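You operate a simulated robot arm through the tools that you are given. There is no shell and no other tool. Be economical: measure what you need, move in short steps, check, and stop when the job is done.

Carry out the task below with a simulated robot arm. There is one attempt and no reset: what you move stays moved.

TASK
Shut grill three down, unplug it and pull its drip tray out.
Fine: grill switch three off, then socket three off; stand plug three in its tub. The grill is cold; a tray harms from 60 C.
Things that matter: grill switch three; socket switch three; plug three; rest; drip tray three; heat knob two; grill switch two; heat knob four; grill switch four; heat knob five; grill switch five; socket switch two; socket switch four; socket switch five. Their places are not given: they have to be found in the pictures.

The check looks at the end state, three seconds after you hand in, the way a careful person would. Anything else that was tipped, shoved, dropped, spilled or broken makes it a failure.

THE ROBOT
A 7-joint arm with a two-finger parallel gripper, fixed in place. Base frame: the origin is at the foot of the arm, x ahead of it, y to its left, z up. Units: cm, rad, N and s.
With the tool pointing down near the work surface it reaches from about 12 to 62 cm from the base axis. Its first joint turns from -1.152 to 1.152 rad. Payload 2.4 kg.
The TCP is the grasp point between the finger pads, 3 cm short of the fingertips. In the tool frame z runs along the fingers and y along their closing line. The gripper opens to 9.4 cm. The fingers are 2.8 cm wide and 1 cm thick; the gripper's body (5 by 9.6 cm) begins 5.5 cm behind the TCP.
Orientation is told as [roll, pitch, yaw] about the base's x, y, z axes, in that order, counted from this pose: with the fingers straight down and closing along the base's y, the tool's x points along the base's -x, its y along +y and its z along -z.

THE INTERFACE
- The arm moves only by the tool apply_moves. Its argument "series" is one flat list of numbers, 7 for each row, row after row: the shift along the tool's x, y, z in cm, then the turn, a rotation vector about the tool's x, y, z in rad, then the opening in per cent of the stroke, from 0 (shut) to 100 (fully open). In form: [x, y, z, ax, ay, az, jaw, x, y, z, ax, ay, az, jaw, ...]. A call has 1 to 20 rows; each row shifts and turns the commanded pose from where the row before left it, along the tool's axes as they then stand. Each row takes 0.2 s and may step no farther than 5 cm and 0.15 rad from the row before; otherwise, or with a gripper value out of range, the whole call is refused. Where a pose cannot be reached the arm comes as near as it can. A force on the tool above 40 N (or 10 N above the force at the start of the call, whichever is more), or a blocked arm, ends the call early, and 0.2 s more pass. Each finger travels about 15.3 cm/s and halts on what it meets, pressing with about 28 N; the grip force reading is that of the motor and also rises with nothing between the fingers. The clock runs only during rows and for 0.2 s after the last one: add rows that do not move to give the fingers time. It gives the time, the measured TCP pose, the force on the tool (base axes), the opening and the grip force at its end, in the units of the frame above (readings bear some noise).
- Cameras (640 x 400 px; columns grow to the right, rows downward): "scene" is fixed at [3.4, 46.22, 145.44]; the picture's right is [-0.85, -0.53, 0.00], its down [-0.33, 0.53, -0.78] and it looks along [0.41, -0.66, -0.63] (base axes); focal length 320 px, centre (320, 200). "wrist" rides on the gripper at [7.6, 1.4, -10.3] in the tool frame; the picture's right is [-0.18, 0.98, 0.00], its down [-0.75, -0.14, -0.64] and it looks along [-0.63, -0.12, 0.77] (tool axes); focal length 243 px, centre (320, 200).
- snapshot(camera): a new picture of that camera. It takes no simulated time.
- probe_pixels(camera, pixels): for up to 12 pixels [column, row] of the newest picture of that camera ("zoom" is the newest enlarged one), the place [x, y, z] in the base frame of the surface seen there, good to about 0.2 cm, but the place of the scene camera against the robot may be out by one fixed shift of up to 2.5 cm in any direction. It takes no simulated time.
- zoom(camera, box): a new picture of the part [left, top, right, bottom] of that camera's present view, enlarged. It takes no simulated time.
- finish_job(): hands the job in; it is judged then, once.

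Go step by step. Measure first, check grasps and placings, and put right what went wrong. The budget is 80 turns and 34 pictures, counting those below and the enlarged ones. Unless the task says otherwise, let go and move clear before handing in, and close with one line.

The tools are called as name(argument=value, ...) on one line, values as JSON. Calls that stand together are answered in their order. apply_moves: Moves the arm, as the interface text tells. Its arguments: {"type":"object","properties":{"series":{"type":"array"}},"required":["series"]} The other tools are called the same way: snapshot (camera) takes a picture; probe_pixels (camera, pixels) gives the place of the surface under pixels of a picture; zoom (camera, box) takes an enlarged picture of a part of a camera's view; finish_job () hands the job in.

At the start:

```text
time_s: 0.0
tcp_pos: [34.29, -27.07, 93.26]
orientation: [0.001, 0.0, 0.001]
contact_force: [-0.6, 0.0, 0.2]
width: 9.41
finger_force: 0.1
```

scene: 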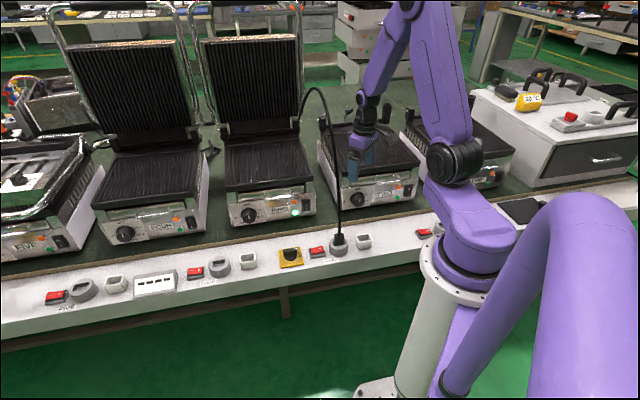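
wrist: 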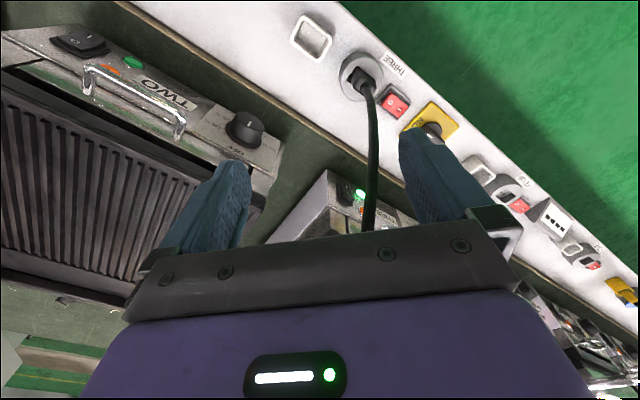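

The scene shows a grill with a lit green lamp near (295,212), and a plug with cable at (338,240). I'll zoom in to identify the parts.

zoom(camera="scene", box=[200, 160, 400, 285])

zoom(camera="wrist", box=[260, 0, 580, 240])

```text
3.20 times, centred on (300, 222) of scene
```

zoom: 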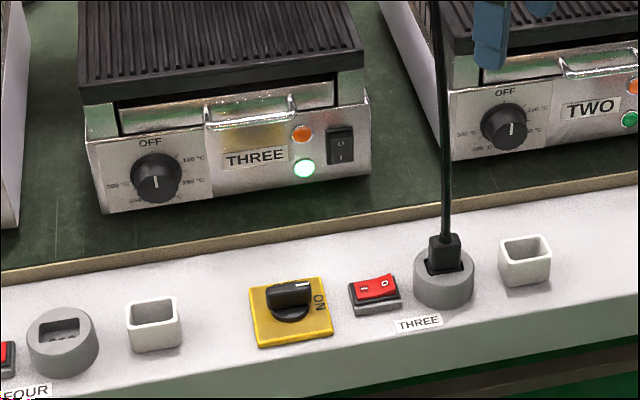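

```text
1.67 times, centred on (420, 120) of wrist
```

zoom: 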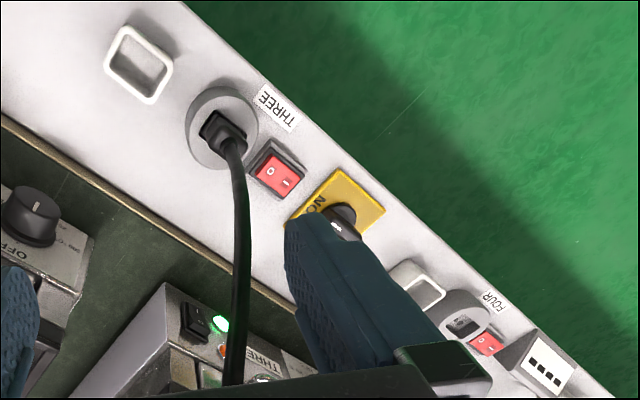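

Grill three and its parts are visible. I'll probe the zoomed-in parts, from both cameras to find the offset.

zoom(camera="scene", box=[220, 170, 380, 270])

probe_pixels(camera="scene", pixels=[[338, 237], [339, 247], [318, 250], [365, 236], [365, 242], [307, 206], [295, 212], [280, 195], [248, 214], [238, 227], [313, 215], [290, 258]])

probe_pixels(camera="wrist", pixels=[[360, 75], [348, 72], [395, 105], [314, 36], [360, 193], [430, 128], [362, 90], [295, 40], [329, 42], [370, 120], [372, 160], [340, 85]])

```text
4.00 times, centred on (300, 220) of scene
```

zoom: 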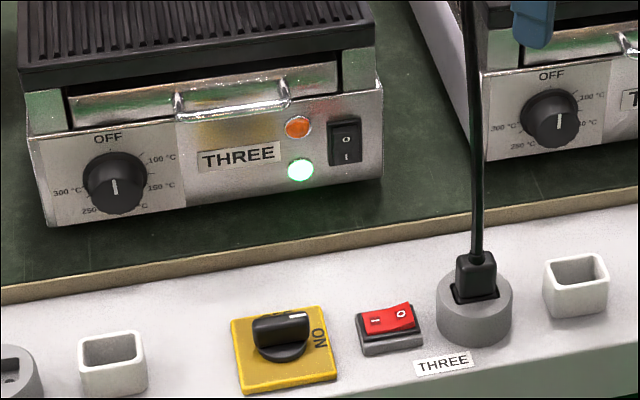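

```text
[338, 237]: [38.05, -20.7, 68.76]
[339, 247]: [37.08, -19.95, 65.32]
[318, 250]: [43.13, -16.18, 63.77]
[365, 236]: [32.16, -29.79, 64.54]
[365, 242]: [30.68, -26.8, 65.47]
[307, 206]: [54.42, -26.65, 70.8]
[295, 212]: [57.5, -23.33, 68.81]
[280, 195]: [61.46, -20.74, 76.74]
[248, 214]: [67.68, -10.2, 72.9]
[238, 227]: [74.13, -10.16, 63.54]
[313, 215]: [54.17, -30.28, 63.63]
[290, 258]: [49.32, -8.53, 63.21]
```

```text
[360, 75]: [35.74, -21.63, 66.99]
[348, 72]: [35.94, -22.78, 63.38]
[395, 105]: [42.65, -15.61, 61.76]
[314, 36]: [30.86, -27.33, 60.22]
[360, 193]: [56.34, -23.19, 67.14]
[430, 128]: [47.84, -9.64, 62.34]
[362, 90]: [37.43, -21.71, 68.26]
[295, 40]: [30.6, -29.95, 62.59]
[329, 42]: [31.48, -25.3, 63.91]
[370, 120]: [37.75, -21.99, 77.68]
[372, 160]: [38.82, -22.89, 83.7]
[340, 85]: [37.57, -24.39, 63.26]
```

The socket row runs at roughly 45° and the cable rises from the plug at about (37,-21.5). I'll back away from the cable, go round to grill three's side and turn the hand 45° to look straight at it.

apply_moves(series=[5, 0, 0, 0, 0, 0, 0, 5, 0, 0, 0, 0, 0, 0, 0, 4.5, 0, 0, 0, 0, 0, 0, 4.5, 0, 0, 0, 0, 0, 0, 4.5, 0, 0, 0, 0, 0, 0, 4.5, 0, 0, 0, 0, 0, 0, 0, 0, 0, 0, 0.131, 0, 0, 0, 0, 0, 0, 0.131, 0, 0, 0, 0, 0, 0, 0.131, 0, 0, 0, 0, 0, 0, 0.131, 0, 0, 0, 0, 0, 0, 0.131, 0, 0, 0, 0, 0, 0, 0.131, 0])

snapshot(camera="wrist")

```text
time_s: 2.6
tcp_pos: [27.06, -9.77, 93.37]
orientation: [0.001, 0.001, -0.788]
contact_force: [0.9, -0.3, 0.3]
width: 0.0
finger_force: 28.0
out of reach, approached as far as the arm can: row 4, 5
```

```text
28 pictures are left
```

wrist: 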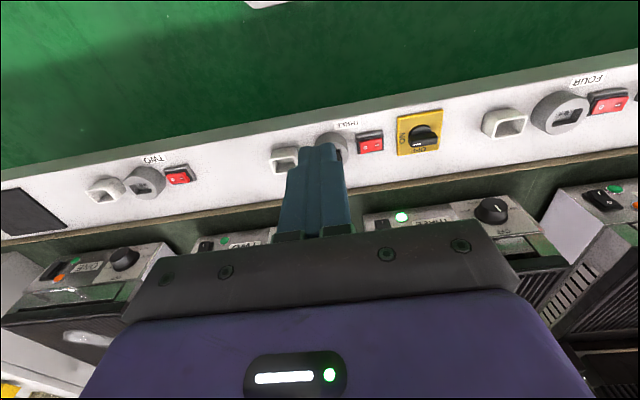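

The view is upside down (down is away): rail items are at (370,140) and (285,160), and grill three's lamp is at (402,217). I'll probe them for exact places.

probe_pixels(camera="wrist", pixels=[[365, 146], [377, 144], [358, 134], [385, 140], [275, 160], [296, 153], [284, 150], [285, 170], [340, 140], [402, 217], [381, 223], [490, 206]])

zoom(camera="wrist", box=[250, 100, 570, 300])

```text
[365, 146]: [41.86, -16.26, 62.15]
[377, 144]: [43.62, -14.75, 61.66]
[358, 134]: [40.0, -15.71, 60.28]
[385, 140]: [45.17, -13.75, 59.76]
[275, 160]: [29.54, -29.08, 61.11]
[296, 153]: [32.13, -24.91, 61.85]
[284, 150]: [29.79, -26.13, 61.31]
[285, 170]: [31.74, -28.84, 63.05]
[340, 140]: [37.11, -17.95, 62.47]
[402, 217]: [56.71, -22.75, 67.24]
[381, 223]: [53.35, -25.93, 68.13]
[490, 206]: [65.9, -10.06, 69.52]
```

```text
2.00 times, centred on (410, 200) of wrist
```

zoom: 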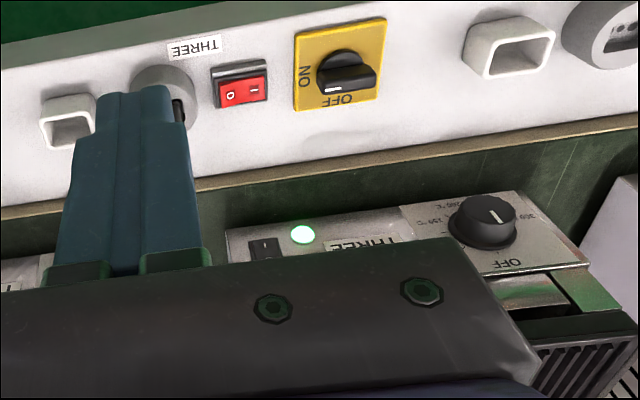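

Positions are consistent with a 45° row, and rocker three is near (53.4,-26,69). Next I'll pitch the hand up towards the grill front and look again.

apply_moves(series=[0, 0, 0, 0, -0.131, 0, 0, 0, 0, 0, 0, -0.131, 0, 0, 0, 0, 0, 0, -0.131, 0, 0, 0, 0, 0, 0, -0.131, 0, 0, 0, 0, 0, 0, -0.131, 0, 0, 0, 0, 0, 0, -0.131, 0, 0, 0, 0, 0, 0, -0.131, 0, 0, 0, 0, 0, 0, -0.131, 0, 0, 0, 0, 0, 0, 0, 0, 0])

snapshot(camera="wrist")

snapshot(camera="scene")

```text
time_s: 4.6
tcp_pos: [33.15, -6.52, 96.89]
orientation: [-0.041, -0.978, -0.755]
contact_force: [0.1, 0.1, -0.2]
width: 0.01
finger_force: 28.2
out of reach, approached as far as the arm can: row 1, 2, 3, 4, 5, 6, 7, 8
```

```text
26 pictures are left
```

wrist: 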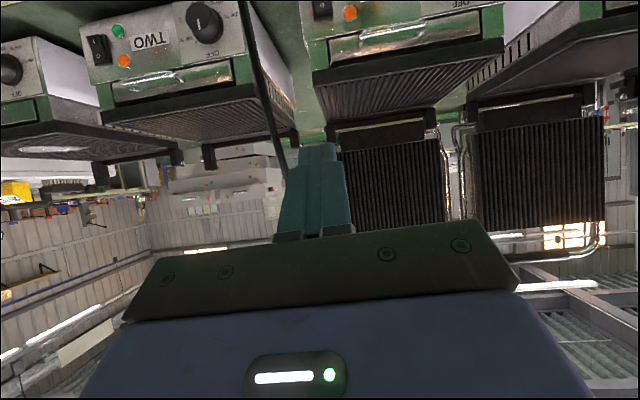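

```text
25 pictures are left
```

scene: 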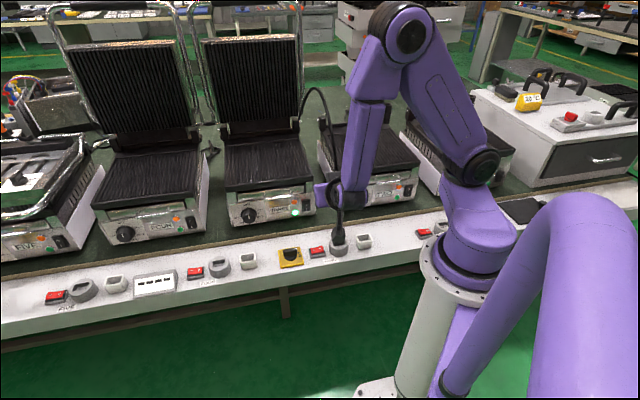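

Hand is pitched about 56° and stands clear; the cable is at (265,90), left of the fingers. I'll probe the cable, rocker and tray handle and slide across.

probe_pixels(camera="wrist", pixels=[[256, 50], [268, 100], [280, 150], [286, 172], [322, 6], [324, 14], [350, 12], [363, 32], [420, 22], [440, 30], [332, 48], [478, 20]])

apply_moves(series=[0, 3.5, 0, 0, 0, 0, 0, 0, 3.5, 0, 0, 0, 0, 0, 0, 0, 4, 0, 0, 0, 0, 0, 0, 4, 0, 0, 0, 0])

```text
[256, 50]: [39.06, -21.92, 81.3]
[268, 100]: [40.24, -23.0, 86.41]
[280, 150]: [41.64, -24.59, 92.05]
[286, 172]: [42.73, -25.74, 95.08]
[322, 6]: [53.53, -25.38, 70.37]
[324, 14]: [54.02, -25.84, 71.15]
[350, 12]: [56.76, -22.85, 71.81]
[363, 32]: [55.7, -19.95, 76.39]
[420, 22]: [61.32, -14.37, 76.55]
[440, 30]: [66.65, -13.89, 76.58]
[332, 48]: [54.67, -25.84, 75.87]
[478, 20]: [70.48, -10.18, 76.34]
```

```text
time_s: 5.6
tcp_pos: [42.72, -6.49, 92.35]
orientation: [-0.033, -0.978, -0.76]
contact_force: [0.6, -0.2, -0.5]
width: 0.02
finger_force: 28.3
```

Each call starts from the measured pose. The cable is at u≈12 (along the row) and the rocker at u≈19.8, so there's enough clearance; I'll move to a pre-press spot 6 cm off the rocker's 0 half.

apply_moves(series=[1.13, -0.93, 3.5, 0, 0, 0, 0, 1.13, -0.93, 3.5, 0, 0, 0, 0, 1.13, -0.93, 3.5, 0, 0, 0, 0, 1.13, -0.93, 3.5, 0, 0, 0, 0, 1.13, -0.93, 3.5, 0, 0, 0, 0, 1.13, -0.93, 3.5, 0, 0, 0, 0])

snapshot(camera="wrist")

zoom(camera="scene", box=[220, 80, 412, 200])

```text
time_s: 7.0
tcp_pos: [51.47, -18.73, 76.22]
orientation: [-0.04, -0.976, -0.756]
contact_force: [0.1, 0.3, 0.1]
width: 0.0
finger_force: 28.2
out of reach, approached as far as the arm can: row 2, 3, 4, 5
```

```text
24 pictures are left
```

wrist: 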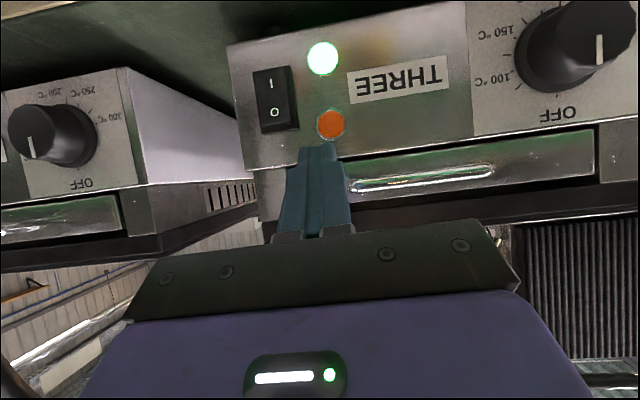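

```text
3.33 times, centred on (316, 140) of scene
```

zoom: 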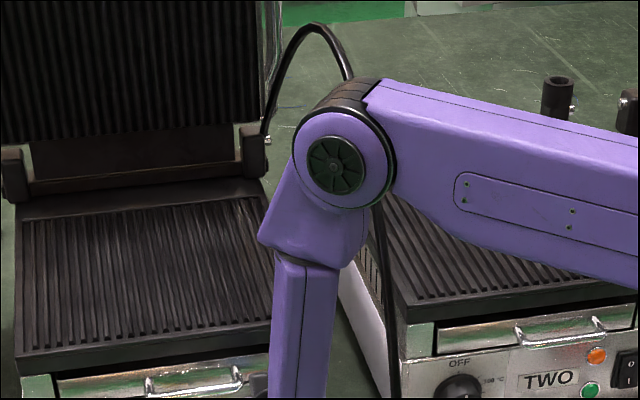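

The view is clear: the rocker has 0 at (275,113) and I at (270,85), and the handle bar is at (425,180). I'll probe those.

probe_pixels(camera="wrist", pixels=[[275, 113], [270, 85], [272, 99], [256, 76], [297, 122], [275, 125], [355, 188], [425, 179], [492, 171], [425, 165], [320, 100], [225, 150]])

zoom(camera="wrist", box=[220, 40, 380, 140])

```text
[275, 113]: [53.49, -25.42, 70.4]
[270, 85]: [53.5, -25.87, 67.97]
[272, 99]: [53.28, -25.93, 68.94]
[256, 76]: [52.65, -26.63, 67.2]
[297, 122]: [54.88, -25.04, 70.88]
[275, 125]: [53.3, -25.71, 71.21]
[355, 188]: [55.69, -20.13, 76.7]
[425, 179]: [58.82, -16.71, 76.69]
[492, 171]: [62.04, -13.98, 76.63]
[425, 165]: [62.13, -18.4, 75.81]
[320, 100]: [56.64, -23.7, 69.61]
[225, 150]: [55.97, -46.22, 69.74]
```

```text
4.00 times, centred on (300, 90) of wrist
```

zoom: 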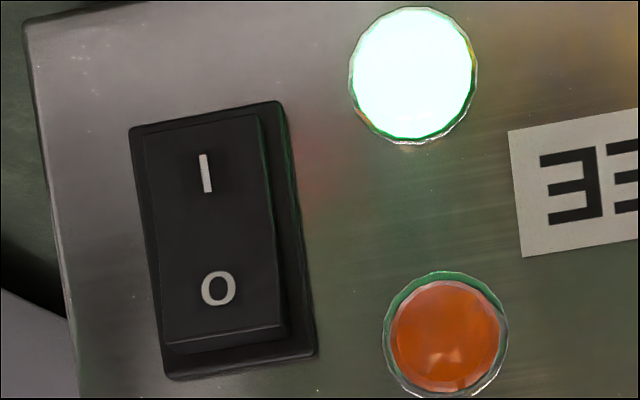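

The raised 0 half is at (53.5,-25.4,70.4). With the hand tilted, the fingertip's upper edge touches first, so I'll aim the tip about 1.2 cm lower and stop 2.5 cm short.

apply_moves(series=[1.45, -1.57, 0, 0, 0, 0, 0, 1.45, -1.56, 0, 0, 0, 0, 0, 0, 0, 1.48, 0, 0, 0, 0, 0, 0, 1.48, 0, 0, 0, 0, 0, 0, 0, 0, 0, 0, 0])

snapshot(camera="wrist")

```text
time_s: 8.2
tcp_pos: [53.34, -20.87, 72.34]
orientation: [-0.033, -0.979, -0.761]
contact_force: [-0.3, -0.1, -0.1]
width: 0.01
finger_force: 28.3
out of reach, approached as far as the arm can: row 1, 2
```

```text
21 pictures are left
```

wrist: 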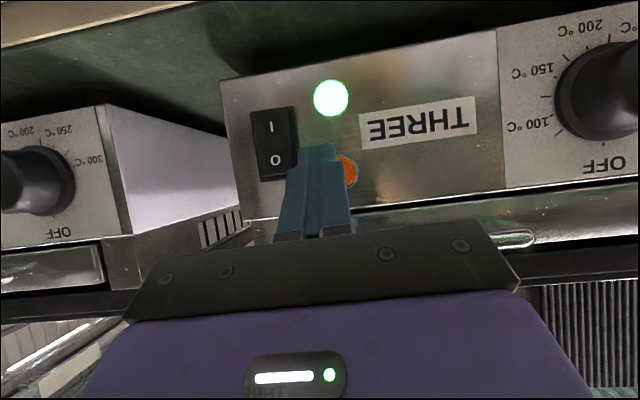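

The sideways motion was blocked (u stayed at 23), probably by a wrist limit. I'll back off 2 cm and try swinging the heading while moving sideways.

apply_moves(series=[0, 0, -2, 0, 0, 0, 0, 0, -1.3, 0, 0.062, 0, 0.042, 0, 0, -1.3, 0, 0.062, 0, 0.042, 0])

```text
time_s: 9.0
tcp_pos: [50.11, -21.83, 73.48]
orientation: [-0.031, -0.979, -0.912]
contact_force: [0.6, 0.1, -0.4]
width: 0.0
finger_force: 28.0
```

That worked: u is now 20.0. I'll correct by about 1.3 cm and close in to roughly 0.8 cm from contact.

apply_moves(series=[0.63, 0.33, 0, 0, 0, 0, 0, 0.63, 0.33, 0, 0, 0, 0, 0, 0, 0, 1, 0, 0, 0, 0, 0, 0, 1, 0, 0, 0, 0, 0, 0, 0, 0, 0, 0, 0])

snapshot(camera="wrist")

```text
time_s: 10.2
tcp_pos: [51.32, -22.03, 71.47]
orientation: [-0.031, -0.982, -0.912]
contact_force: [-0.8, 0.4, -0.9]
width: 0.0
finger_force: 27.9
```

```text
20 pictures are left
```

wrist: 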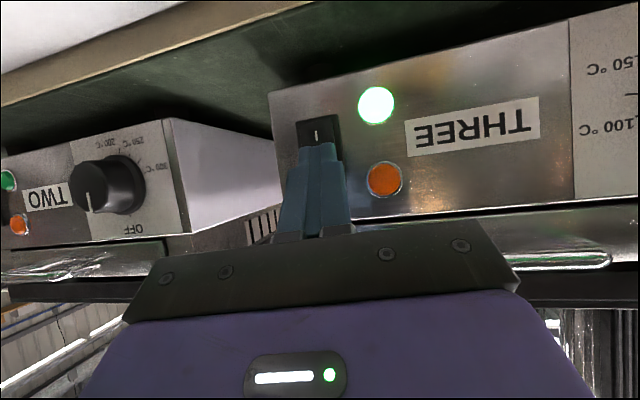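

The tip lines up with the 0 half. I'll push in with small steps.

apply_moves(series=[0, 0, 0.4, 0, 0, 0, 0, 0, 0, 0.4, 0, 0, 0, 0, 0, 0, 0.3, 0, 0, 0, 0, 0, 0, 0, 0, 0, 0, 0])

snapshot(camera="wrist")

```text
time_s: 11.2
tcp_pos: [51.76, -22.8, 70.73]
orientation: [-0.031, -0.98, -0.91]
contact_force: [-8.5, 5.3, 8.1]
width: 0.02
finger_force: 28.0
```

```text
19 pictures are left
```

wrist: 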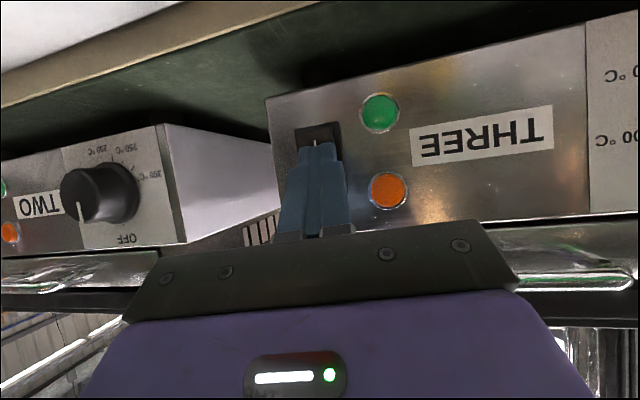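

The green lamp has gone dark, so grill switch three is off. I'll retract straight back, then pull over to the rail and pitch downward to look at socket three.

apply_moves(series=[0, 0, -2, 0, 0, 0, 0, 0, 0, -2, 0, 0, 0, 0, 0.78, -0.77, -2.67, 0, 0, 0, 0, 0.78, -0.77, -2.67, 0, 0, 0, 0, 0.78, -0.77, -2.67, 0, 0, 0, 0, 0.78, -0.77, -2.67, 0, 0, 0, 0, 0.78, -0.77, -2.67, 0, 0, 0, 0, 0.78, -0.77, -2.67, 0, 0, 0, 0, 0, 0, 0, 0, 0.12, 0, 0, 0, 0, 0, 0, 0.12, 0, 0, 0, 0, 0, 0, 0.12, 0, 0])

snapshot(camera="wrist")

```text
time_s: 13.6
tcp_pos: [43.98, -7.04, 78.45]
orientation: [-0.021, -0.616, -0.926]
contact_force: [0.0, -0.4, -0.9]
width: 0.0
finger_force: 27.8
out of reach, approached as far as the arm can: row 3, 4, 5, 6, 7, 8
```

```text
18 pictures are left
```

wrist: 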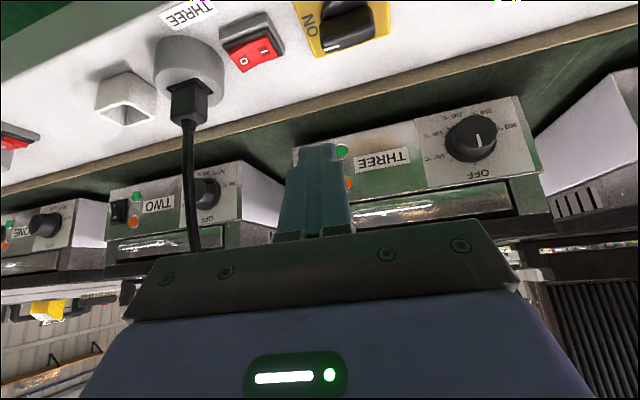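

The picture shows socket three's rocker with 0 at (243,60), the plug at (188,100) and the tub at (125,100). I'll probe them.

probe_pixels(camera="wrist", pixels=[[243, 60], [263, 50], [236, 70], [253, 56], [188, 88], [173, 110], [206, 105], [188, 118], [188, 145], [102, 107], [150, 98], [124, 100]])

zoom(camera="wrist", box=[80, 0, 304, 140])

```text
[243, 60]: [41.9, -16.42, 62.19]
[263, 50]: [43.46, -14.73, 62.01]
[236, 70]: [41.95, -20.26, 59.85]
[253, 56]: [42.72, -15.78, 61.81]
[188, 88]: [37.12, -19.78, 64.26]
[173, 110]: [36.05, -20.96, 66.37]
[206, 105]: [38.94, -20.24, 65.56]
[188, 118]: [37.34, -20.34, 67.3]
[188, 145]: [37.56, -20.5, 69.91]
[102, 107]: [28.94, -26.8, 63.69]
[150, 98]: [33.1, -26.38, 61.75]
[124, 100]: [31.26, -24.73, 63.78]
```

```text
2.86 times, centred on (192, 70) of wrist
```

zoom: 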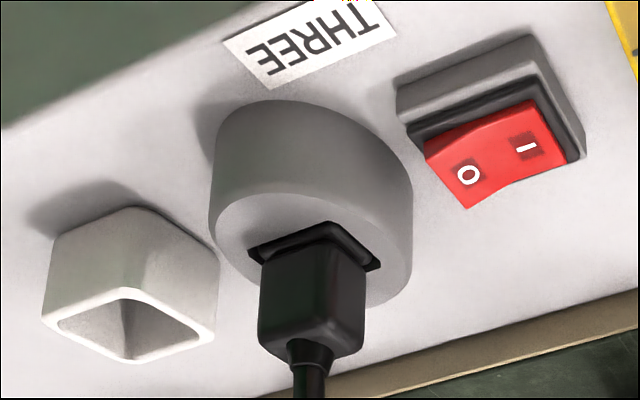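

The 0 half of socket switch three is raised, centred at about (41.9,-16.4,62.2). I'll make the tool steeper and move it over that spot, well above.

apply_moves(series=[0, 0, 0, 0, 0.133, 0, 0, 0, 0, 0, 0, 0.133, 0, 0, -1, -1.79, 1.16, 0, 0, 0, 0, -1, -1.79, 1.16, 0, 0, 0, 0, -1, -1.79, 1.16, 0, 0, 0, 0, -1, -1.79, 1.16, 0, 0, 0, 0, 0, 0, 0, 0, 0, 0, 0])

```text
time_s: 15.2
tcp_pos: [41.28, -15.54, 75.66]
orientation: [-0.018, -0.357, -0.932]
contact_force: [0.0, -0.1, -0.3]
width: 0.0
finger_force: 27.8
```

Exactly there. I'll descend to about 1 cm above the rocker, with a slight forward shift so the tip's lower edge lands on the 0 half.

apply_moves(series=[0.43, 0.03, 1.76, 0, 0, 0, 0, 0.43, 0.03, 1.76, 0, 0, 0, 0, 0.43, 0.03, 1.76, 0, 0, 0, 0, 0.43, 0.03, 1.76, 0, 0, 0, 0, 0.43, 0.03, 1.76, 0, 0, 0, 0, 0, 0, 0, 0, 0, 0, 0])

snapshot(camera="wrist")

zoom(camera="scene", box=[260, 190, 388, 270])

```text
time_s: 16.6
tcp_pos: [42.18, -16.49, 66.75]
orientation: [-0.025, -0.353, -0.93]
contact_force: [-0.5, -0.2, 0.0]
width: 0.0
finger_force: 27.7
out of reach, approached as far as the arm can: row 3
```

```text
16 pictures are left
```

wrist: 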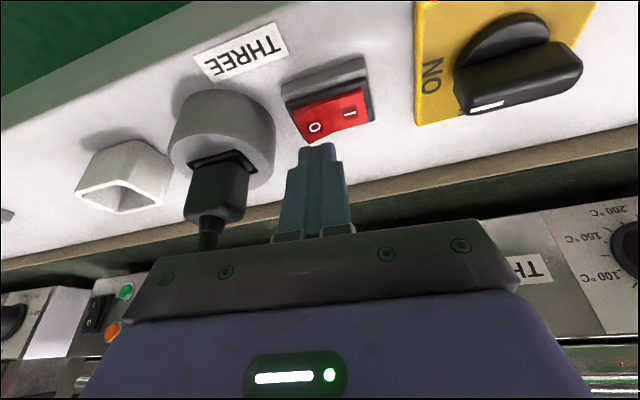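

```text
5.00 times, centred on (324, 230) of scene
```

zoom: 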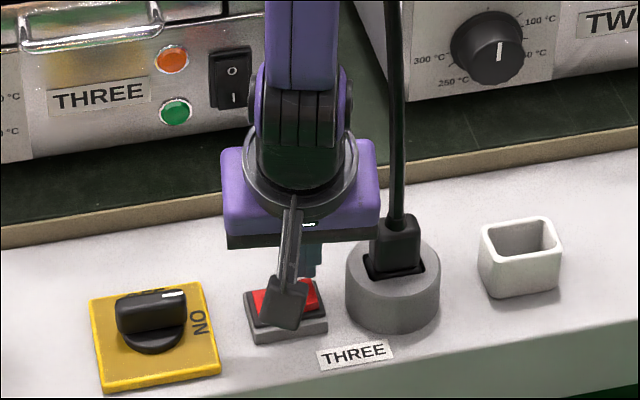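

Alignment is good: the tip stands over the 0 half at (315,127). Pressing down in small steps.

apply_moves(series=[0.34, -0.2, 0.94, 0, 0, 0, 0, 0.137, 0, 0.376, 0, 0, 0, 0, 0.137, 0, 0.376, 0, 0, 0, 0, 0, 0, 0, 0, 0, 0, 0])

snapshot(camera="wrist")

```text
time_s: 17.2
tcp_pos: [42.16, -16.6, 65.61]
orientation: [-0.027, -0.354, -0.932]
contact_force: [-8.1, 2.4, 19.8]
width: 0.0
finger_force: 28.0
stopped in row 3: the force on the tool passed its limit (the readings are from after the stop); the commanded pose is now the measured one
```

```text
14 pictures are left
```

wrist: 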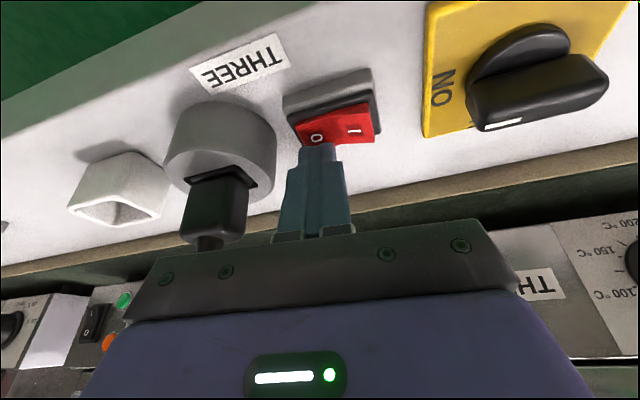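

The rocker appears tipped, with the I side now up; force peaked and the move stopped. I'll raise the hand and check.

apply_moves(series=[-0.69, 0, -1.88, 0, 0, 0, 0, -0.69, 0, -1.88, 0, 0, 0, 0, -1.2, 0, -3.3, 0, 0, 0, 0])

zoom(camera="wrist", box=[140, 40, 400, 200])

```text
time_s: 18.1
tcp_pos: [42.11, -16.83, 73.07]
orientation: [-0.026, -0.355, -0.931]
contact_force: [-0.3, 0.0, -0.1]
width: 0.0
finger_force: 27.8
```

```text
2.46 times, centred on (270, 120) of wrist
```

zoom: 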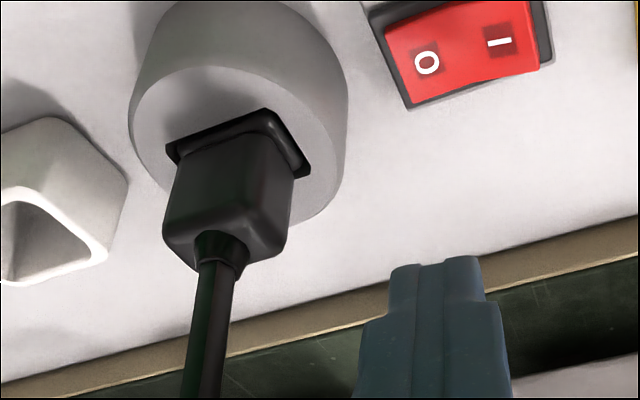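

The socket rocker flipped: 0 is flush and I is raised. Now I'll probe the plug and tub for the grasp.

probe_pixels(camera="zoom", pixels=[[172, 225], [230, 215], [286, 230], [250, 175], [225, 255], [272, 250], [210, 320], [195, 390], [100, 250], [125, 180], [20, 198], [60, 120]])

snapshot(camera="wrist")

```text
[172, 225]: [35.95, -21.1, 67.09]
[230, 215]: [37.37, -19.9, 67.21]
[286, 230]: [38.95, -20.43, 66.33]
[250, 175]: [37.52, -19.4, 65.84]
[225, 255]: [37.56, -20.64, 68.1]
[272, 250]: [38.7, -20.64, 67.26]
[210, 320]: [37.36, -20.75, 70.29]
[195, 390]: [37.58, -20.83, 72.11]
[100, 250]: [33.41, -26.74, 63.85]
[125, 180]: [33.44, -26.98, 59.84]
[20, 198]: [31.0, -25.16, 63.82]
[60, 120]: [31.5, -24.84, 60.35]
```

```text
12 pictures are left
```

wrist: 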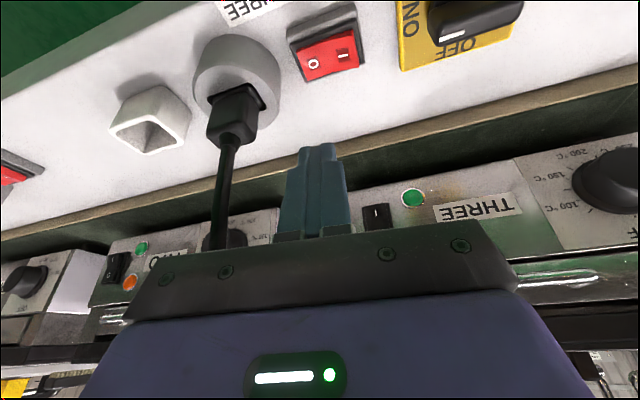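

Plug body is centred about (37.7,-21,66), with the cable rising from its top. I'll back off, slide level with the plug on the robot's side, square the yaw to 45° and pitch to about 37°, so the cable clears the palm.

apply_moves(series=[2.1, -0.38, -1.47, 0, 0, 0, 0, 2.1, -0.38, -1.47, 0, 0, 0, 0, 2.1, -0.38, -1.47, 0, 0, 0, 0, -0.4, -2.97, 0.23, 0, 0, 0, 64, -0.4, -2.97, 0.23, 0, 0, 0, 64, 0, 0, 0, -0.05, 0, -0.136, 64, 0, 0, 0, 0, -0.15, 0, 64, 0, 0, 0, 0, -0.15, 0, 64, 0, 0, 0, 0, 0, 0, 64])

snapshot(camera="wrist")

```text
time_s: 20.1
tcp_pos: [44.61, -13.39, 79.18]
orientation: [-0.042, -0.649, -0.772]
contact_force: [0.0, -0.7, -0.7]
width: 6.01
finger_force: 0.0
out of reach, approached as far as the arm can: row 1, 2, 3, 4, 5, 6, 7, 8
```

```text
11 pictures are left
```

wrist: 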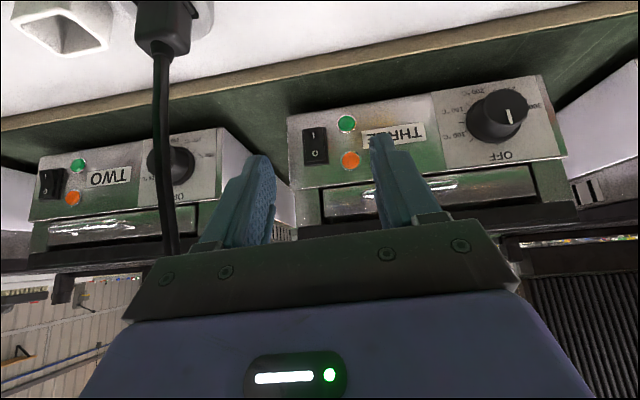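

The arm can't fold in closer with that lean, because the wrist must stay about 40 cm from the shoulder. So I'll come at the plug leaning from the tub side with the fingers closing across the row instead. First I'll go upright, raise, and pass in front of the cable.

apply_moves(series=[0, 0, -2.5, 0, 0.15, 0, 64, 0, 0, -2.5, 0, 0.15, 0, 64, 0, 0, -2.5, 0, 0.15, 0, 64, 0, 0, -2.5, 0, 0.15, 0, 64, 0, 0, -1, 0, 0.049, 0, 64, 0.5, -4.5, 0, 0, 0, 0, 64, 0.5, -4.5, 0, 0, 0, 0, 64, 0, -4.5, 0, 0, 0, 0, 64, 0, -4.5, 0, 0, 0, 0, 64])

```text
time_s: 22.1
tcp_pos: [28.36, -22.33, 88.97]
orientation: [-0.038, -0.058, -0.796]
contact_force: [-0.9, -1.0, 0.3]
width: 6.0
finger_force: 0.0
out of reach, approached as far as the arm can: row 4
```

I'm now in front of the tub side at u≈4. Next: level the hand, yaw by +1.57 rad, then lean it 0.55 rad so the fingers point along the row towards the plug.

apply_moves(series=[0, 0, 0, -0.038, 0.058, 0, 64, 0, 0, 0, 0, 0, -0.144, 64, 0, 0, 0, 0, 0, -0.144, 64, 0, 0, 0, 0, 0, -0.144, 64, 0, 0, 0, 0, 0, -0.144, 64, 0, 0, 0, 0, 0, -0.144, 64, 0, 0, 0, 0, 0, -0.144, 64, 0, 0, 0, 0, 0, -0.144, 64, 0, 0, 0, 0, 0, -0.144, 64, 0, 0, 0, 0, 0, -0.144, 64, 0, 0, 0, 0, 0, -0.144, 64, 0, 0, 0, 0, 0, -0.144, 64, 0, 0, 0, 0, -0.1375, 0, 64, 0, 0, 0, 0, -0.1375, 0, 64, 0, 0, 0, 0, -0.1375, 0, 64, 0, 0, 0, 0, -0.1375, 0, 64, 0, 0, 0, 0, 0, 0, 64])

snapshot(camera="wrist")

```text
time_s: 25.6
tcp_pos: [28.55, -22.51, 88.92]
orientation: [-0.047, -0.515, 0.809]
contact_force: [0.8, -0.1, 0.4]
width: 6.02
finger_force: 0.0
out of reach, approached as far as the arm can: row 1, 13
```

```text
10 pictures are left
```

wrist: 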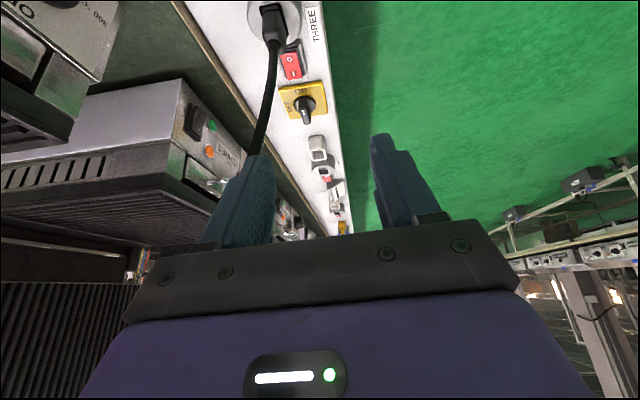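

Orientation is good, with the plug and cable ahead at (270,25). I'll trim the roll and move to a standoff 8 cm from the grasp point.

apply_moves(series=[0, 0, 0, -0.047, 0, 0, 64, 0.88, -1.12, 2.72, 0, 0, 0, 64, 0.88, -1.12, 2.72, 0, 0, 0, 64, 0.88, -1.12, 2.72, 0, 0, 0, 64, 0.88, -1.12, 2.72, 0, 0, 0, 64, 0.88, -1.12, 2.72, 0, 0, 0, 64, 0, 0, 0, 0, 0, 0, 64])

snapshot(camera="wrist")

```text
time_s: 27.2
tcp_pos: [34.56, -24.29, 75.05]
orientation: [0.003, -0.514, 0.809]
contact_force: [-0.5, 0.3, -0.1]
width: 6.0
finger_force: 0.0
```

```text
9 pictures are left
```

wrist: 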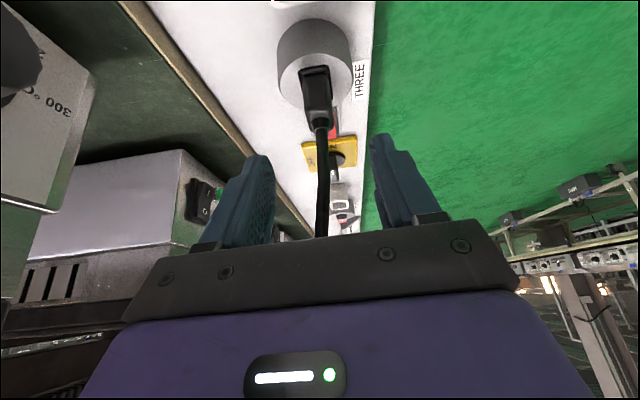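

Fingers straddle the plug line well. I'll probe the plug's faces and socket top for a precise final approach.

probe_pixels(camera="wrist", pixels=[[305, 110], [318, 110], [330, 108], [303, 80], [315, 80], [328, 78], [318, 126], [322, 160], [290, 75], [344, 80], [306, 120], [332, 117]])

```text
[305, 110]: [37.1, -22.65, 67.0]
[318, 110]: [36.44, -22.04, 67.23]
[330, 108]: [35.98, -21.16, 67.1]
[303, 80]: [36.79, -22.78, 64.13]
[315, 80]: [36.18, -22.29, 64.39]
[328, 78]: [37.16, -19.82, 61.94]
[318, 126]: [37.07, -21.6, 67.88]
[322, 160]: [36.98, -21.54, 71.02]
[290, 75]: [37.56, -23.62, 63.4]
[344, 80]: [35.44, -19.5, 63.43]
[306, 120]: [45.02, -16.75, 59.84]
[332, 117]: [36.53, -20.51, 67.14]
```

Plug centre is at v≈41.3 with its top at z≈67.9; the socket top is z 63.4. I'll advance to the grasp and close.

apply_moves(series=[0.07, 0.03, 1.67, 0, 0, 0, 64, 0.07, 0.03, 1.67, 0, 0, 0, 64, 0.07, 0.03, 1.67, 0, 0, 0, 64, 0.07, 0.03, 1.67, 0, 0, 0, 64, 0.07, 0.03, 1.67, 0, 0, 0, 64, 0, 0, 0, 0, 0, 0, 64, 0, 0, 0, 0, 0, 0, 0, 0, 0, 0, 0, 0, 0, 0, 0, 0, 0, 0, 0, 0, 0])

snapshot(camera="wrist")

```text
time_s: 29.2
tcp_pos: [37.16, -21.34, 67.39]
orientation: [0.002, -0.513, 0.809]
contact_force: [0.0, -0.2, 0.7]
width: 2.54
finger_force: 27.2
```

```text
8 pictures are left
```

wrist: 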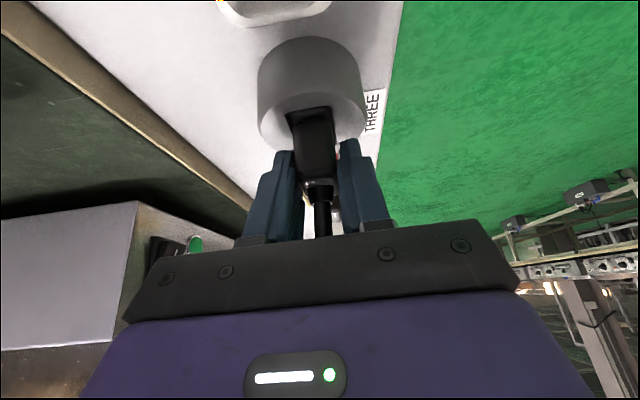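

Plug is held (width 2.54). Pulling straight up.

apply_moves(series=[-0.49, 0, -0.87, 0, 0, 0, 0, -0.49, 0, -0.87, 0, 0, 0, 0, -0.49, 0, -0.87, 0, 0, 0, 0, -0.98, 0, -1.74, 0, 0, 0, 0, -0.98, 0, -1.74, 0, 0, 0, 0, 0, 0, 0, 0, 0, 0, 0])

snapshot(camera="wrist")

```text
time_s: 30.6
tcp_pos: [37.07, -21.37, 74.48]
orientation: [0.001, -0.514, 0.807]
contact_force: [1.1, -1.1, -1.3]
width: 2.55
finger_force: 27.7
```

```text
7 pictures are left
```

wrist: 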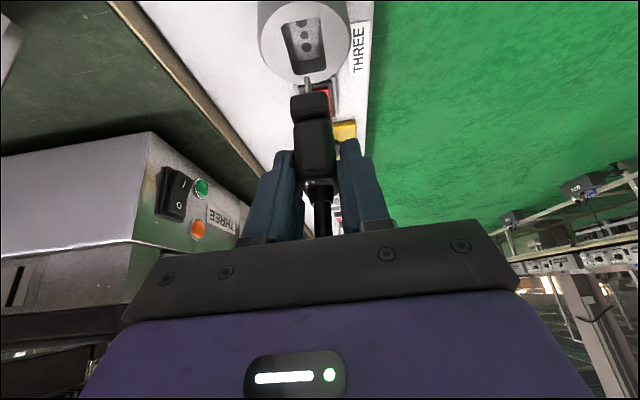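

The plug is out and pins show at (306,83). I'll measure its lower end and move over towards the tub while staying high.

probe_pixels(camera="wrist", pixels=[[298, 106], [310, 106], [324, 104], [306, 86], [305, 79], [314, 140], [300, 140], [328, 138]])

apply_moves(series=[1.3, 0, -0.75, 0, 0, 0, 0, 1.3, 0, -0.75, 0, 0, 0, 0, 1.3, 0, -0.75, 0, 0, 0, 0, 0, 0, 0, 0, 0, 0, 0])

snapshot(camera="wrist")

```text
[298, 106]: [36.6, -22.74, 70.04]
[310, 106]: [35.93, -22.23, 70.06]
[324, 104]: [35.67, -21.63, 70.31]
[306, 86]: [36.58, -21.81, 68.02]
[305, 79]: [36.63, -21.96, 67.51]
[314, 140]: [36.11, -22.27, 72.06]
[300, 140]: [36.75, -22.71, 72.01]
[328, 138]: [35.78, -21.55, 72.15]
```

```text
time_s: 31.6
tcp_pos: [33.99, -24.79, 74.5]
orientation: [0.0, -0.512, 0.807]
contact_force: [-0.4, -0.6, -0.2]
width: 2.53
finger_force: 28.3
```

```text
6 pictures are left
```

wrist: 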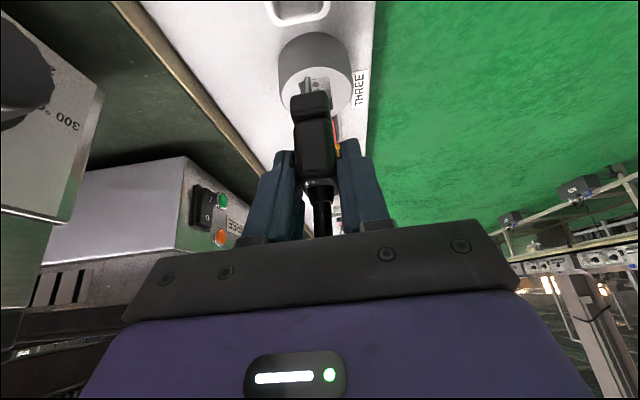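

The plug hangs straight, with pin tips about 7.2 cm below TCP height. The tub centre is estimated at (31.2,-26.8) with its rim at 63.8; I'll move over it and look.

apply_moves(series=[1.06, 0.22, -0.6, 0, 0, 0, 0, 1.06, 0.22, -0.6, 0, 0, 0, 0, 1.06, 0.21, -0.59, 0, 0, 0, 0, 0, 0, 0, 0, 0, 0, 0])

zoom(camera="wrist", box=[216, 0, 424, 130])

```text
time_s: 32.6
tcp_pos: [30.97, -26.96, 74.53]
orientation: [0.002, -0.514, 0.81]
contact_force: [0.1, -0.6, -0.7]
width: 2.55
finger_force: 28.2
```

```text
3.08 times, centred on (320, 65) of wrist
```

zoom: 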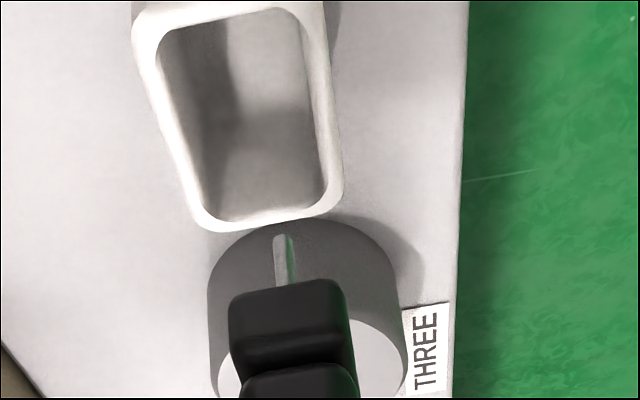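

The tub opening and pin are clear in the zoom. I'll probe the rim midpoints, tub floor, pin tip and plug edges.

probe_pixels(camera="zoom", pixels=[[170, 100], [324, 100], [265, 221], [225, 10], [265, 185], [280, 240], [235, 310], [345, 305], [290, 300], [290, 360], [150, 20], [332, 200]])

```text
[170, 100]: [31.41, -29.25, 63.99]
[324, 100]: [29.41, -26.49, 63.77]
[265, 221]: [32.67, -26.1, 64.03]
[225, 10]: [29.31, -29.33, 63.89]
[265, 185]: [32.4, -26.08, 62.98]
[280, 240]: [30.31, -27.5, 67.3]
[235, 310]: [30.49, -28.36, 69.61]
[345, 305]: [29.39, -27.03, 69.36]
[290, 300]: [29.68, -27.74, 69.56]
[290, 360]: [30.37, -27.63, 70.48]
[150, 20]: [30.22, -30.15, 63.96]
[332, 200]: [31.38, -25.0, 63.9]
```

Tub centre is (30.8,-27.5), inside about 4.1 by 2.9 cm, and the plug needs a shift of about half a cm. I'll correct and lower until the pins are just above the floor.

apply_moves(series=[0.44, -0.39, -0.25, 0, 0, 0, 0, 0, 0, 0, 0, 0, 0, 0, 0.59, 0, 1.04, 0, 0, 0, 0, 0.59, 0, 1.04, 0, 0, 0, 0, 0.59, 0, 1.04, 0, 0, 0, 0, 0.59, 0, 1.04, 0, 0, 0, 0, 0, 0, 0, 0, 0, 0, 0])

zoom(camera="wrist", box=[200, 0, 440, 150])

```text
time_s: 34.2
tcp_pos: [31.02, -27.74, 69.63]
orientation: [0.003, -0.514, 0.808]
contact_force: [-0.3, 0.1, -0.6]
width: 2.53
finger_force: 28.3
```

```text
2.67 times, centred on (320, 75) of wrist
```

zoom: 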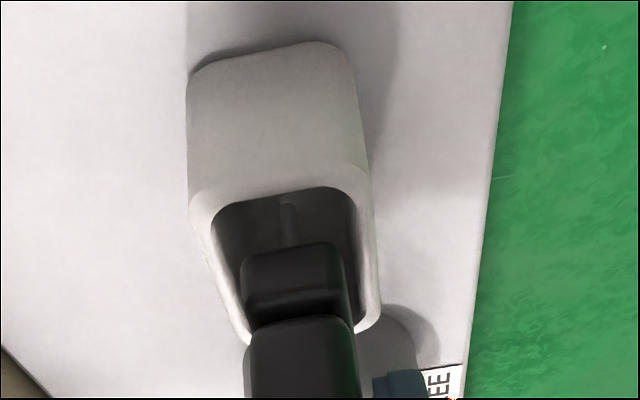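

The pins and lower body are inside the tub opening, with no contact. Lowering gently in small steps.

apply_moves(series=[0.2, 0, 0.35, 0, 0, 0, 0, 0.2, 0, 0.35, 0, 0, 0, 0, 0.15, 0, 0.26, 0, 0, 0, 0, 0.1, 0, 0.17, 0, 0, 0, 0, 0, 0, 0, 0, 0, 0, 0])

```text
time_s: 35.5
tcp_pos: [31.04, -27.69, 68.5]
orientation: [-0.002, -0.513, 0.809]
contact_force: [-2.1, -8.4, 19.5]
width: 2.59
finger_force: 28.3
```

About 20 N upward: the pins rest on the tub floor (tip z≈61.3). I'll relieve slightly, open the fingers and check.

apply_moves(series=[-0.1, 0, -0.15, 0, 0, 0, 0, 0, 0, 0, 0, 0, 0, 35, 0, 0, 0, 0, 0, 0, 45, 0, 0, 0, 0, 0, 0, 45, 0, 0, 0, 0, 0, 0, 45])

zoom(camera="wrist", box=[180, 0, 460, 240])

```text
time_s: 36.6
tcp_pos: [30.9, -27.55, 68.65]
orientation: [0.001, -0.513, 0.81]
contact_force: [-0.4, -0.2, -0.2]
width: 4.22
finger_force: 0.0
```

```text
1.67 times, centred on (320, 120) of wrist
```

zoom: 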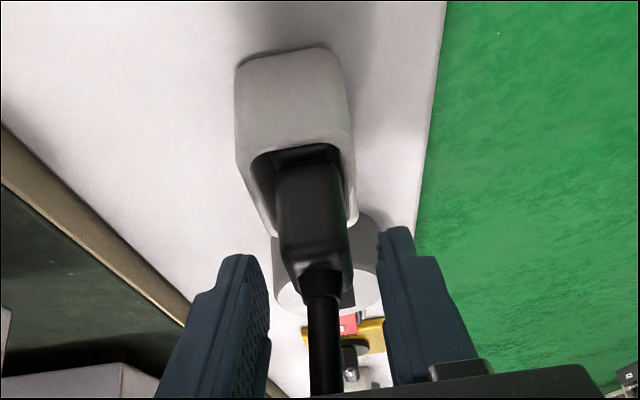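

The plug stands free in its tub. I'll retract along the fingers, then up.

apply_moves(series=[0, 0, -2, 0, 0, 0, 45, 0, 0, -3, 0, 0, 0, 45, 0, 0, -3, 0, 0, 0, 45, -1.5, 0, -2.6, 0, 0, 0, 45, -1.5, 0, -2.6, 0, 0, 0, 45, -1, 2, -1.8, 0, 0, 0, 45, 0, 3, 0, 0, 0, 0, 45])

snapshot(camera="scene")

```text
time_s: 38.2
tcp_pos: [24.43, -27.12, 83.87]
orientation: [0.002, -0.513, 0.808]
contact_force: [-0.2, -0.9, -0.5]
width: 4.24
finger_force: 0.2
```

```text
2 pictures are left
```

scene: 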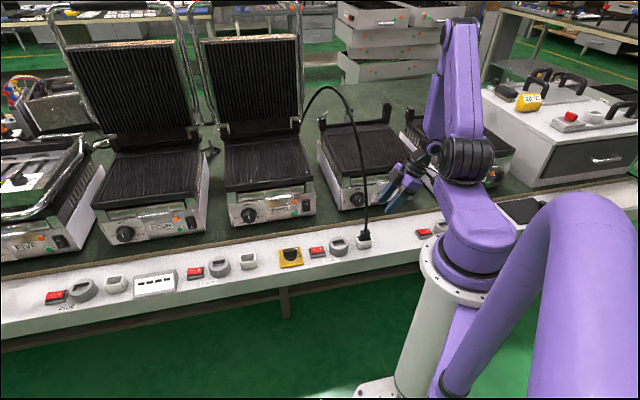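

The plug stands in the tub at (364,241) and the cable arcs to grill three. I'll probe the cable to plan a safe crossing.

probe_pixels(camera="scene", pixels=[[365, 215], [363, 180], [360, 150], [353, 118], [346, 101], [335, 90], [325, 87], [364, 240], [364, 200], [280, 210], [270, 210], [290, 206]])

```text
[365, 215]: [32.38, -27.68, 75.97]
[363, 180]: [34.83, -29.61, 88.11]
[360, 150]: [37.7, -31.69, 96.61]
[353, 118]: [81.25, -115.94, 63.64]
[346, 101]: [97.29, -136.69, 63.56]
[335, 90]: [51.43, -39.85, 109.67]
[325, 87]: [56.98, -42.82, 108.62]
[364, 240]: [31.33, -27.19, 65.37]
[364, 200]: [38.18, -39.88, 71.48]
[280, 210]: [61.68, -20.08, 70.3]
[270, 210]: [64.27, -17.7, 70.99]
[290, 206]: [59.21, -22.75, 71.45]
```

The cable now stays at small u, so crossing is easy. I'll probe grill three's handle and the plate edge above it to plan the tray grasp from above, straightening the tool at the same time.

probe_pixels(camera="scene", pixels=[[270, 180], [270, 184], [270, 188], [260, 165], [278, 196], [279, 197], [265, 198], [291, 194], [275, 192], [280, 202], [300, 181], [240, 187]])

apply_moves(series=[0, 0, 0, 0, 0.128, 0, 20, 0, 0, 0, 0, 0.128, 0, 20, 0, 0, 0, 0, 0.128, 0, 20, 0, 0, 0, 0, 0.128, 0, 20, -3, 0, -2, 0, 0, 0, 20, -5, 0, -2, 0, 0, 0, 20, -5, 0, 0, 0, 0, 0, 20, -5, 0, 0, 0, 0, 0, 20])

```text
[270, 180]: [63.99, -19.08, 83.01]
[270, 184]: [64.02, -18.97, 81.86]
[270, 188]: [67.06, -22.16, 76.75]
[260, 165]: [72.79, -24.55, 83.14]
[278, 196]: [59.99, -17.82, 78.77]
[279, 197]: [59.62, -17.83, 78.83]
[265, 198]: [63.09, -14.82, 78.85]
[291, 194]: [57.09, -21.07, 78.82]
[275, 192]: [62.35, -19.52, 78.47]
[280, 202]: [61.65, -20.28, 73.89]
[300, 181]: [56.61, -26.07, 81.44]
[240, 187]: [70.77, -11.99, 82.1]
```

```text
refused: row 6 steps farther than a row can; nothing moved
```

Plate front edge is at v≈57.3, z 78–81. The handle bar is at v≈53.7, z≈76.4, centred at u≈29.5, with room behind it. I'll straighten up, rise and travel along the row (the previous call had an oversized step).

apply_moves(series=[0, 0, 0, 0, 0.128, 0, 24, 0, 0, 0, 0, 0.128, 0, 24, 0, 0, 0, 0, 0.128, 0, 24, 0, 0, 0, 0, 0.128, 0, 24, 0, 0, -3, 0, 0, 0.023, 24, 0, 0, -3, 0, 0, 0, 24, -4.5, 0, 0, 0, 0, 0, 24, -4.5, 0, 0, 0, 0, 0, 24, -4.5, 0, 0, 0, 0, 0, 24, -4.5, 0, 0, 0, 0, 0, 24, -4.5, 0, 0, 0, 0, 0, 24, -4.5, 0, 0, 0, 0, 0, 24, -4.5, 0, 0, 0, 0, 0, 24, 0, 0, 0, 0, 0, 0, 24])

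```text
time_s: 41.2
tcp_pos: [46.81, -4.72, 89.41]
orientation: [0.001, -0.003, 0.786]
contact_force: [-0.5, 0.5, 0.5]
width: 2.27
finger_force: 0.2
out of reach, approached as far as the arm can: row 5, 6
```

Now at u≈29.8. I'll advance toward the grill at height and lean the tool 0.3 rad.

apply_moves(series=[0, -4, 0, 0, 0, 0, 24, 0, -4, 0, 0, 0, 0, 24, 0, -4, 0, 0, 0, 0, 24, 0, 0, 0, 0.15, 0, 0, 24, 0, 0, 0, 0.15, 0, 0, 24, 0, 0, 0, 0, 0, 0, 24])

```text
time_s: 42.6
tcp_pos: [55.21, -13.11, 89.27]
orientation: [-0.298, -0.003, 0.788]
contact_force: [-0.9, 0.5, 0.3]
width: 2.25
finger_force: 0.1
```

Moving to a standoff 5 cm above the handle along the fingers and taking a look.

apply_moves(series=[0, -0.45, 2.48, 0, 0, 0, 24, 0, -0.45, 2.48, 0, 0, 0, 24, 0, -0.45, 2.47, 0, 0, 0, 24, 0, 0, 0, 0, 0, 0, 24])

snapshot(camera="wrist")

```text
time_s: 43.6
tcp_pos: [57.81, -15.47, 82.67]
orientation: [-0.298, -0.004, 0.786]
contact_force: [0.2, 0.4, -0.4]
width: 2.26
finger_force: 0.1
```

```text
1 pictures are left
```

wrist: 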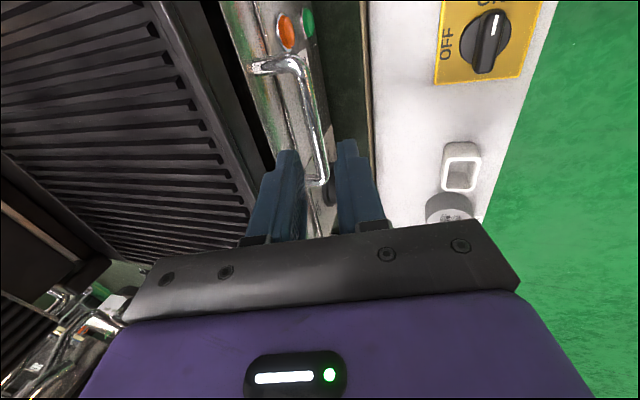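

The handle bar runs from (293,65) to (322,178), between the two fingers' lines. I'll probe it precisely.

probe_pixels(camera="wrist", pixels=[[298, 72], [305, 95], [311, 118], [317, 148], [321, 172], [270, 68], [262, 68], [285, 115], [295, 125], [310, 184], [280, 90], [262, 120]])

```text
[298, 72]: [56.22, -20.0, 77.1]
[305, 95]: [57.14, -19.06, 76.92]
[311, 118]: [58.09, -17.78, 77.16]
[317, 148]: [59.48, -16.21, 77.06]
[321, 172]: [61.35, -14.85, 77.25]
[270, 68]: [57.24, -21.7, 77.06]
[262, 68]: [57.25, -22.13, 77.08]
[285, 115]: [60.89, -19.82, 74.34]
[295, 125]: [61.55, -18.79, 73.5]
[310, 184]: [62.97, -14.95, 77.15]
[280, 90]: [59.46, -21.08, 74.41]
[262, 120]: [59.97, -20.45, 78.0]
```

Bar centre: v≈53.75, z≈76.7, right under the tool. I'll descend 4.7 cm and close.

apply_moves(series=[0, -0.03, 1.56, 0, 0, 0, 24, 0, -0.03, 1.56, 0, 0, 0, 24, 0, -0.03, 1.56, 0, 0, 0, 24, 0, 0, 0, 0, 0, 0, 24, 0, 0, 0, 0, 0, 0, 0, 0, 0, 0, 0, 0, 0, 0])

```text
time_s: 45.0
tcp_pos: [58.93, -16.52, 78.29]
orientation: [-0.302, -0.004, 0.785]
contact_force: [-0.2, -0.4, 4.9]
width: 1.05
finger_force: 44.1
```

The bar is gripped (width 1.05). Pulling the tray straight out in small steps.

apply_moves(series=[0, 0.955, -0.296, 0, 0, 0, 0, 0, 0.955, -0.296, 0, 0, 0, 0, 0, 0.955, -0.296, 0, 0, 0, 0, 0, 0.955, -0.296, 0, 0, 0, 0, 0, 0.955, -0.296, 0, 0, 0, 0, 0, 0.955, -0.296, 0, 0, 0, 0, 0, 0, 0, 0, 0, 0, 0])

```text
time_s: 46.6
tcp_pos: [54.77, -12.31, 78.43]
orientation: [-0.302, -0.004, 0.784]
contact_force: [13.1, -6.8, 6.2]
width: 1.02
finger_force: 44.0
```

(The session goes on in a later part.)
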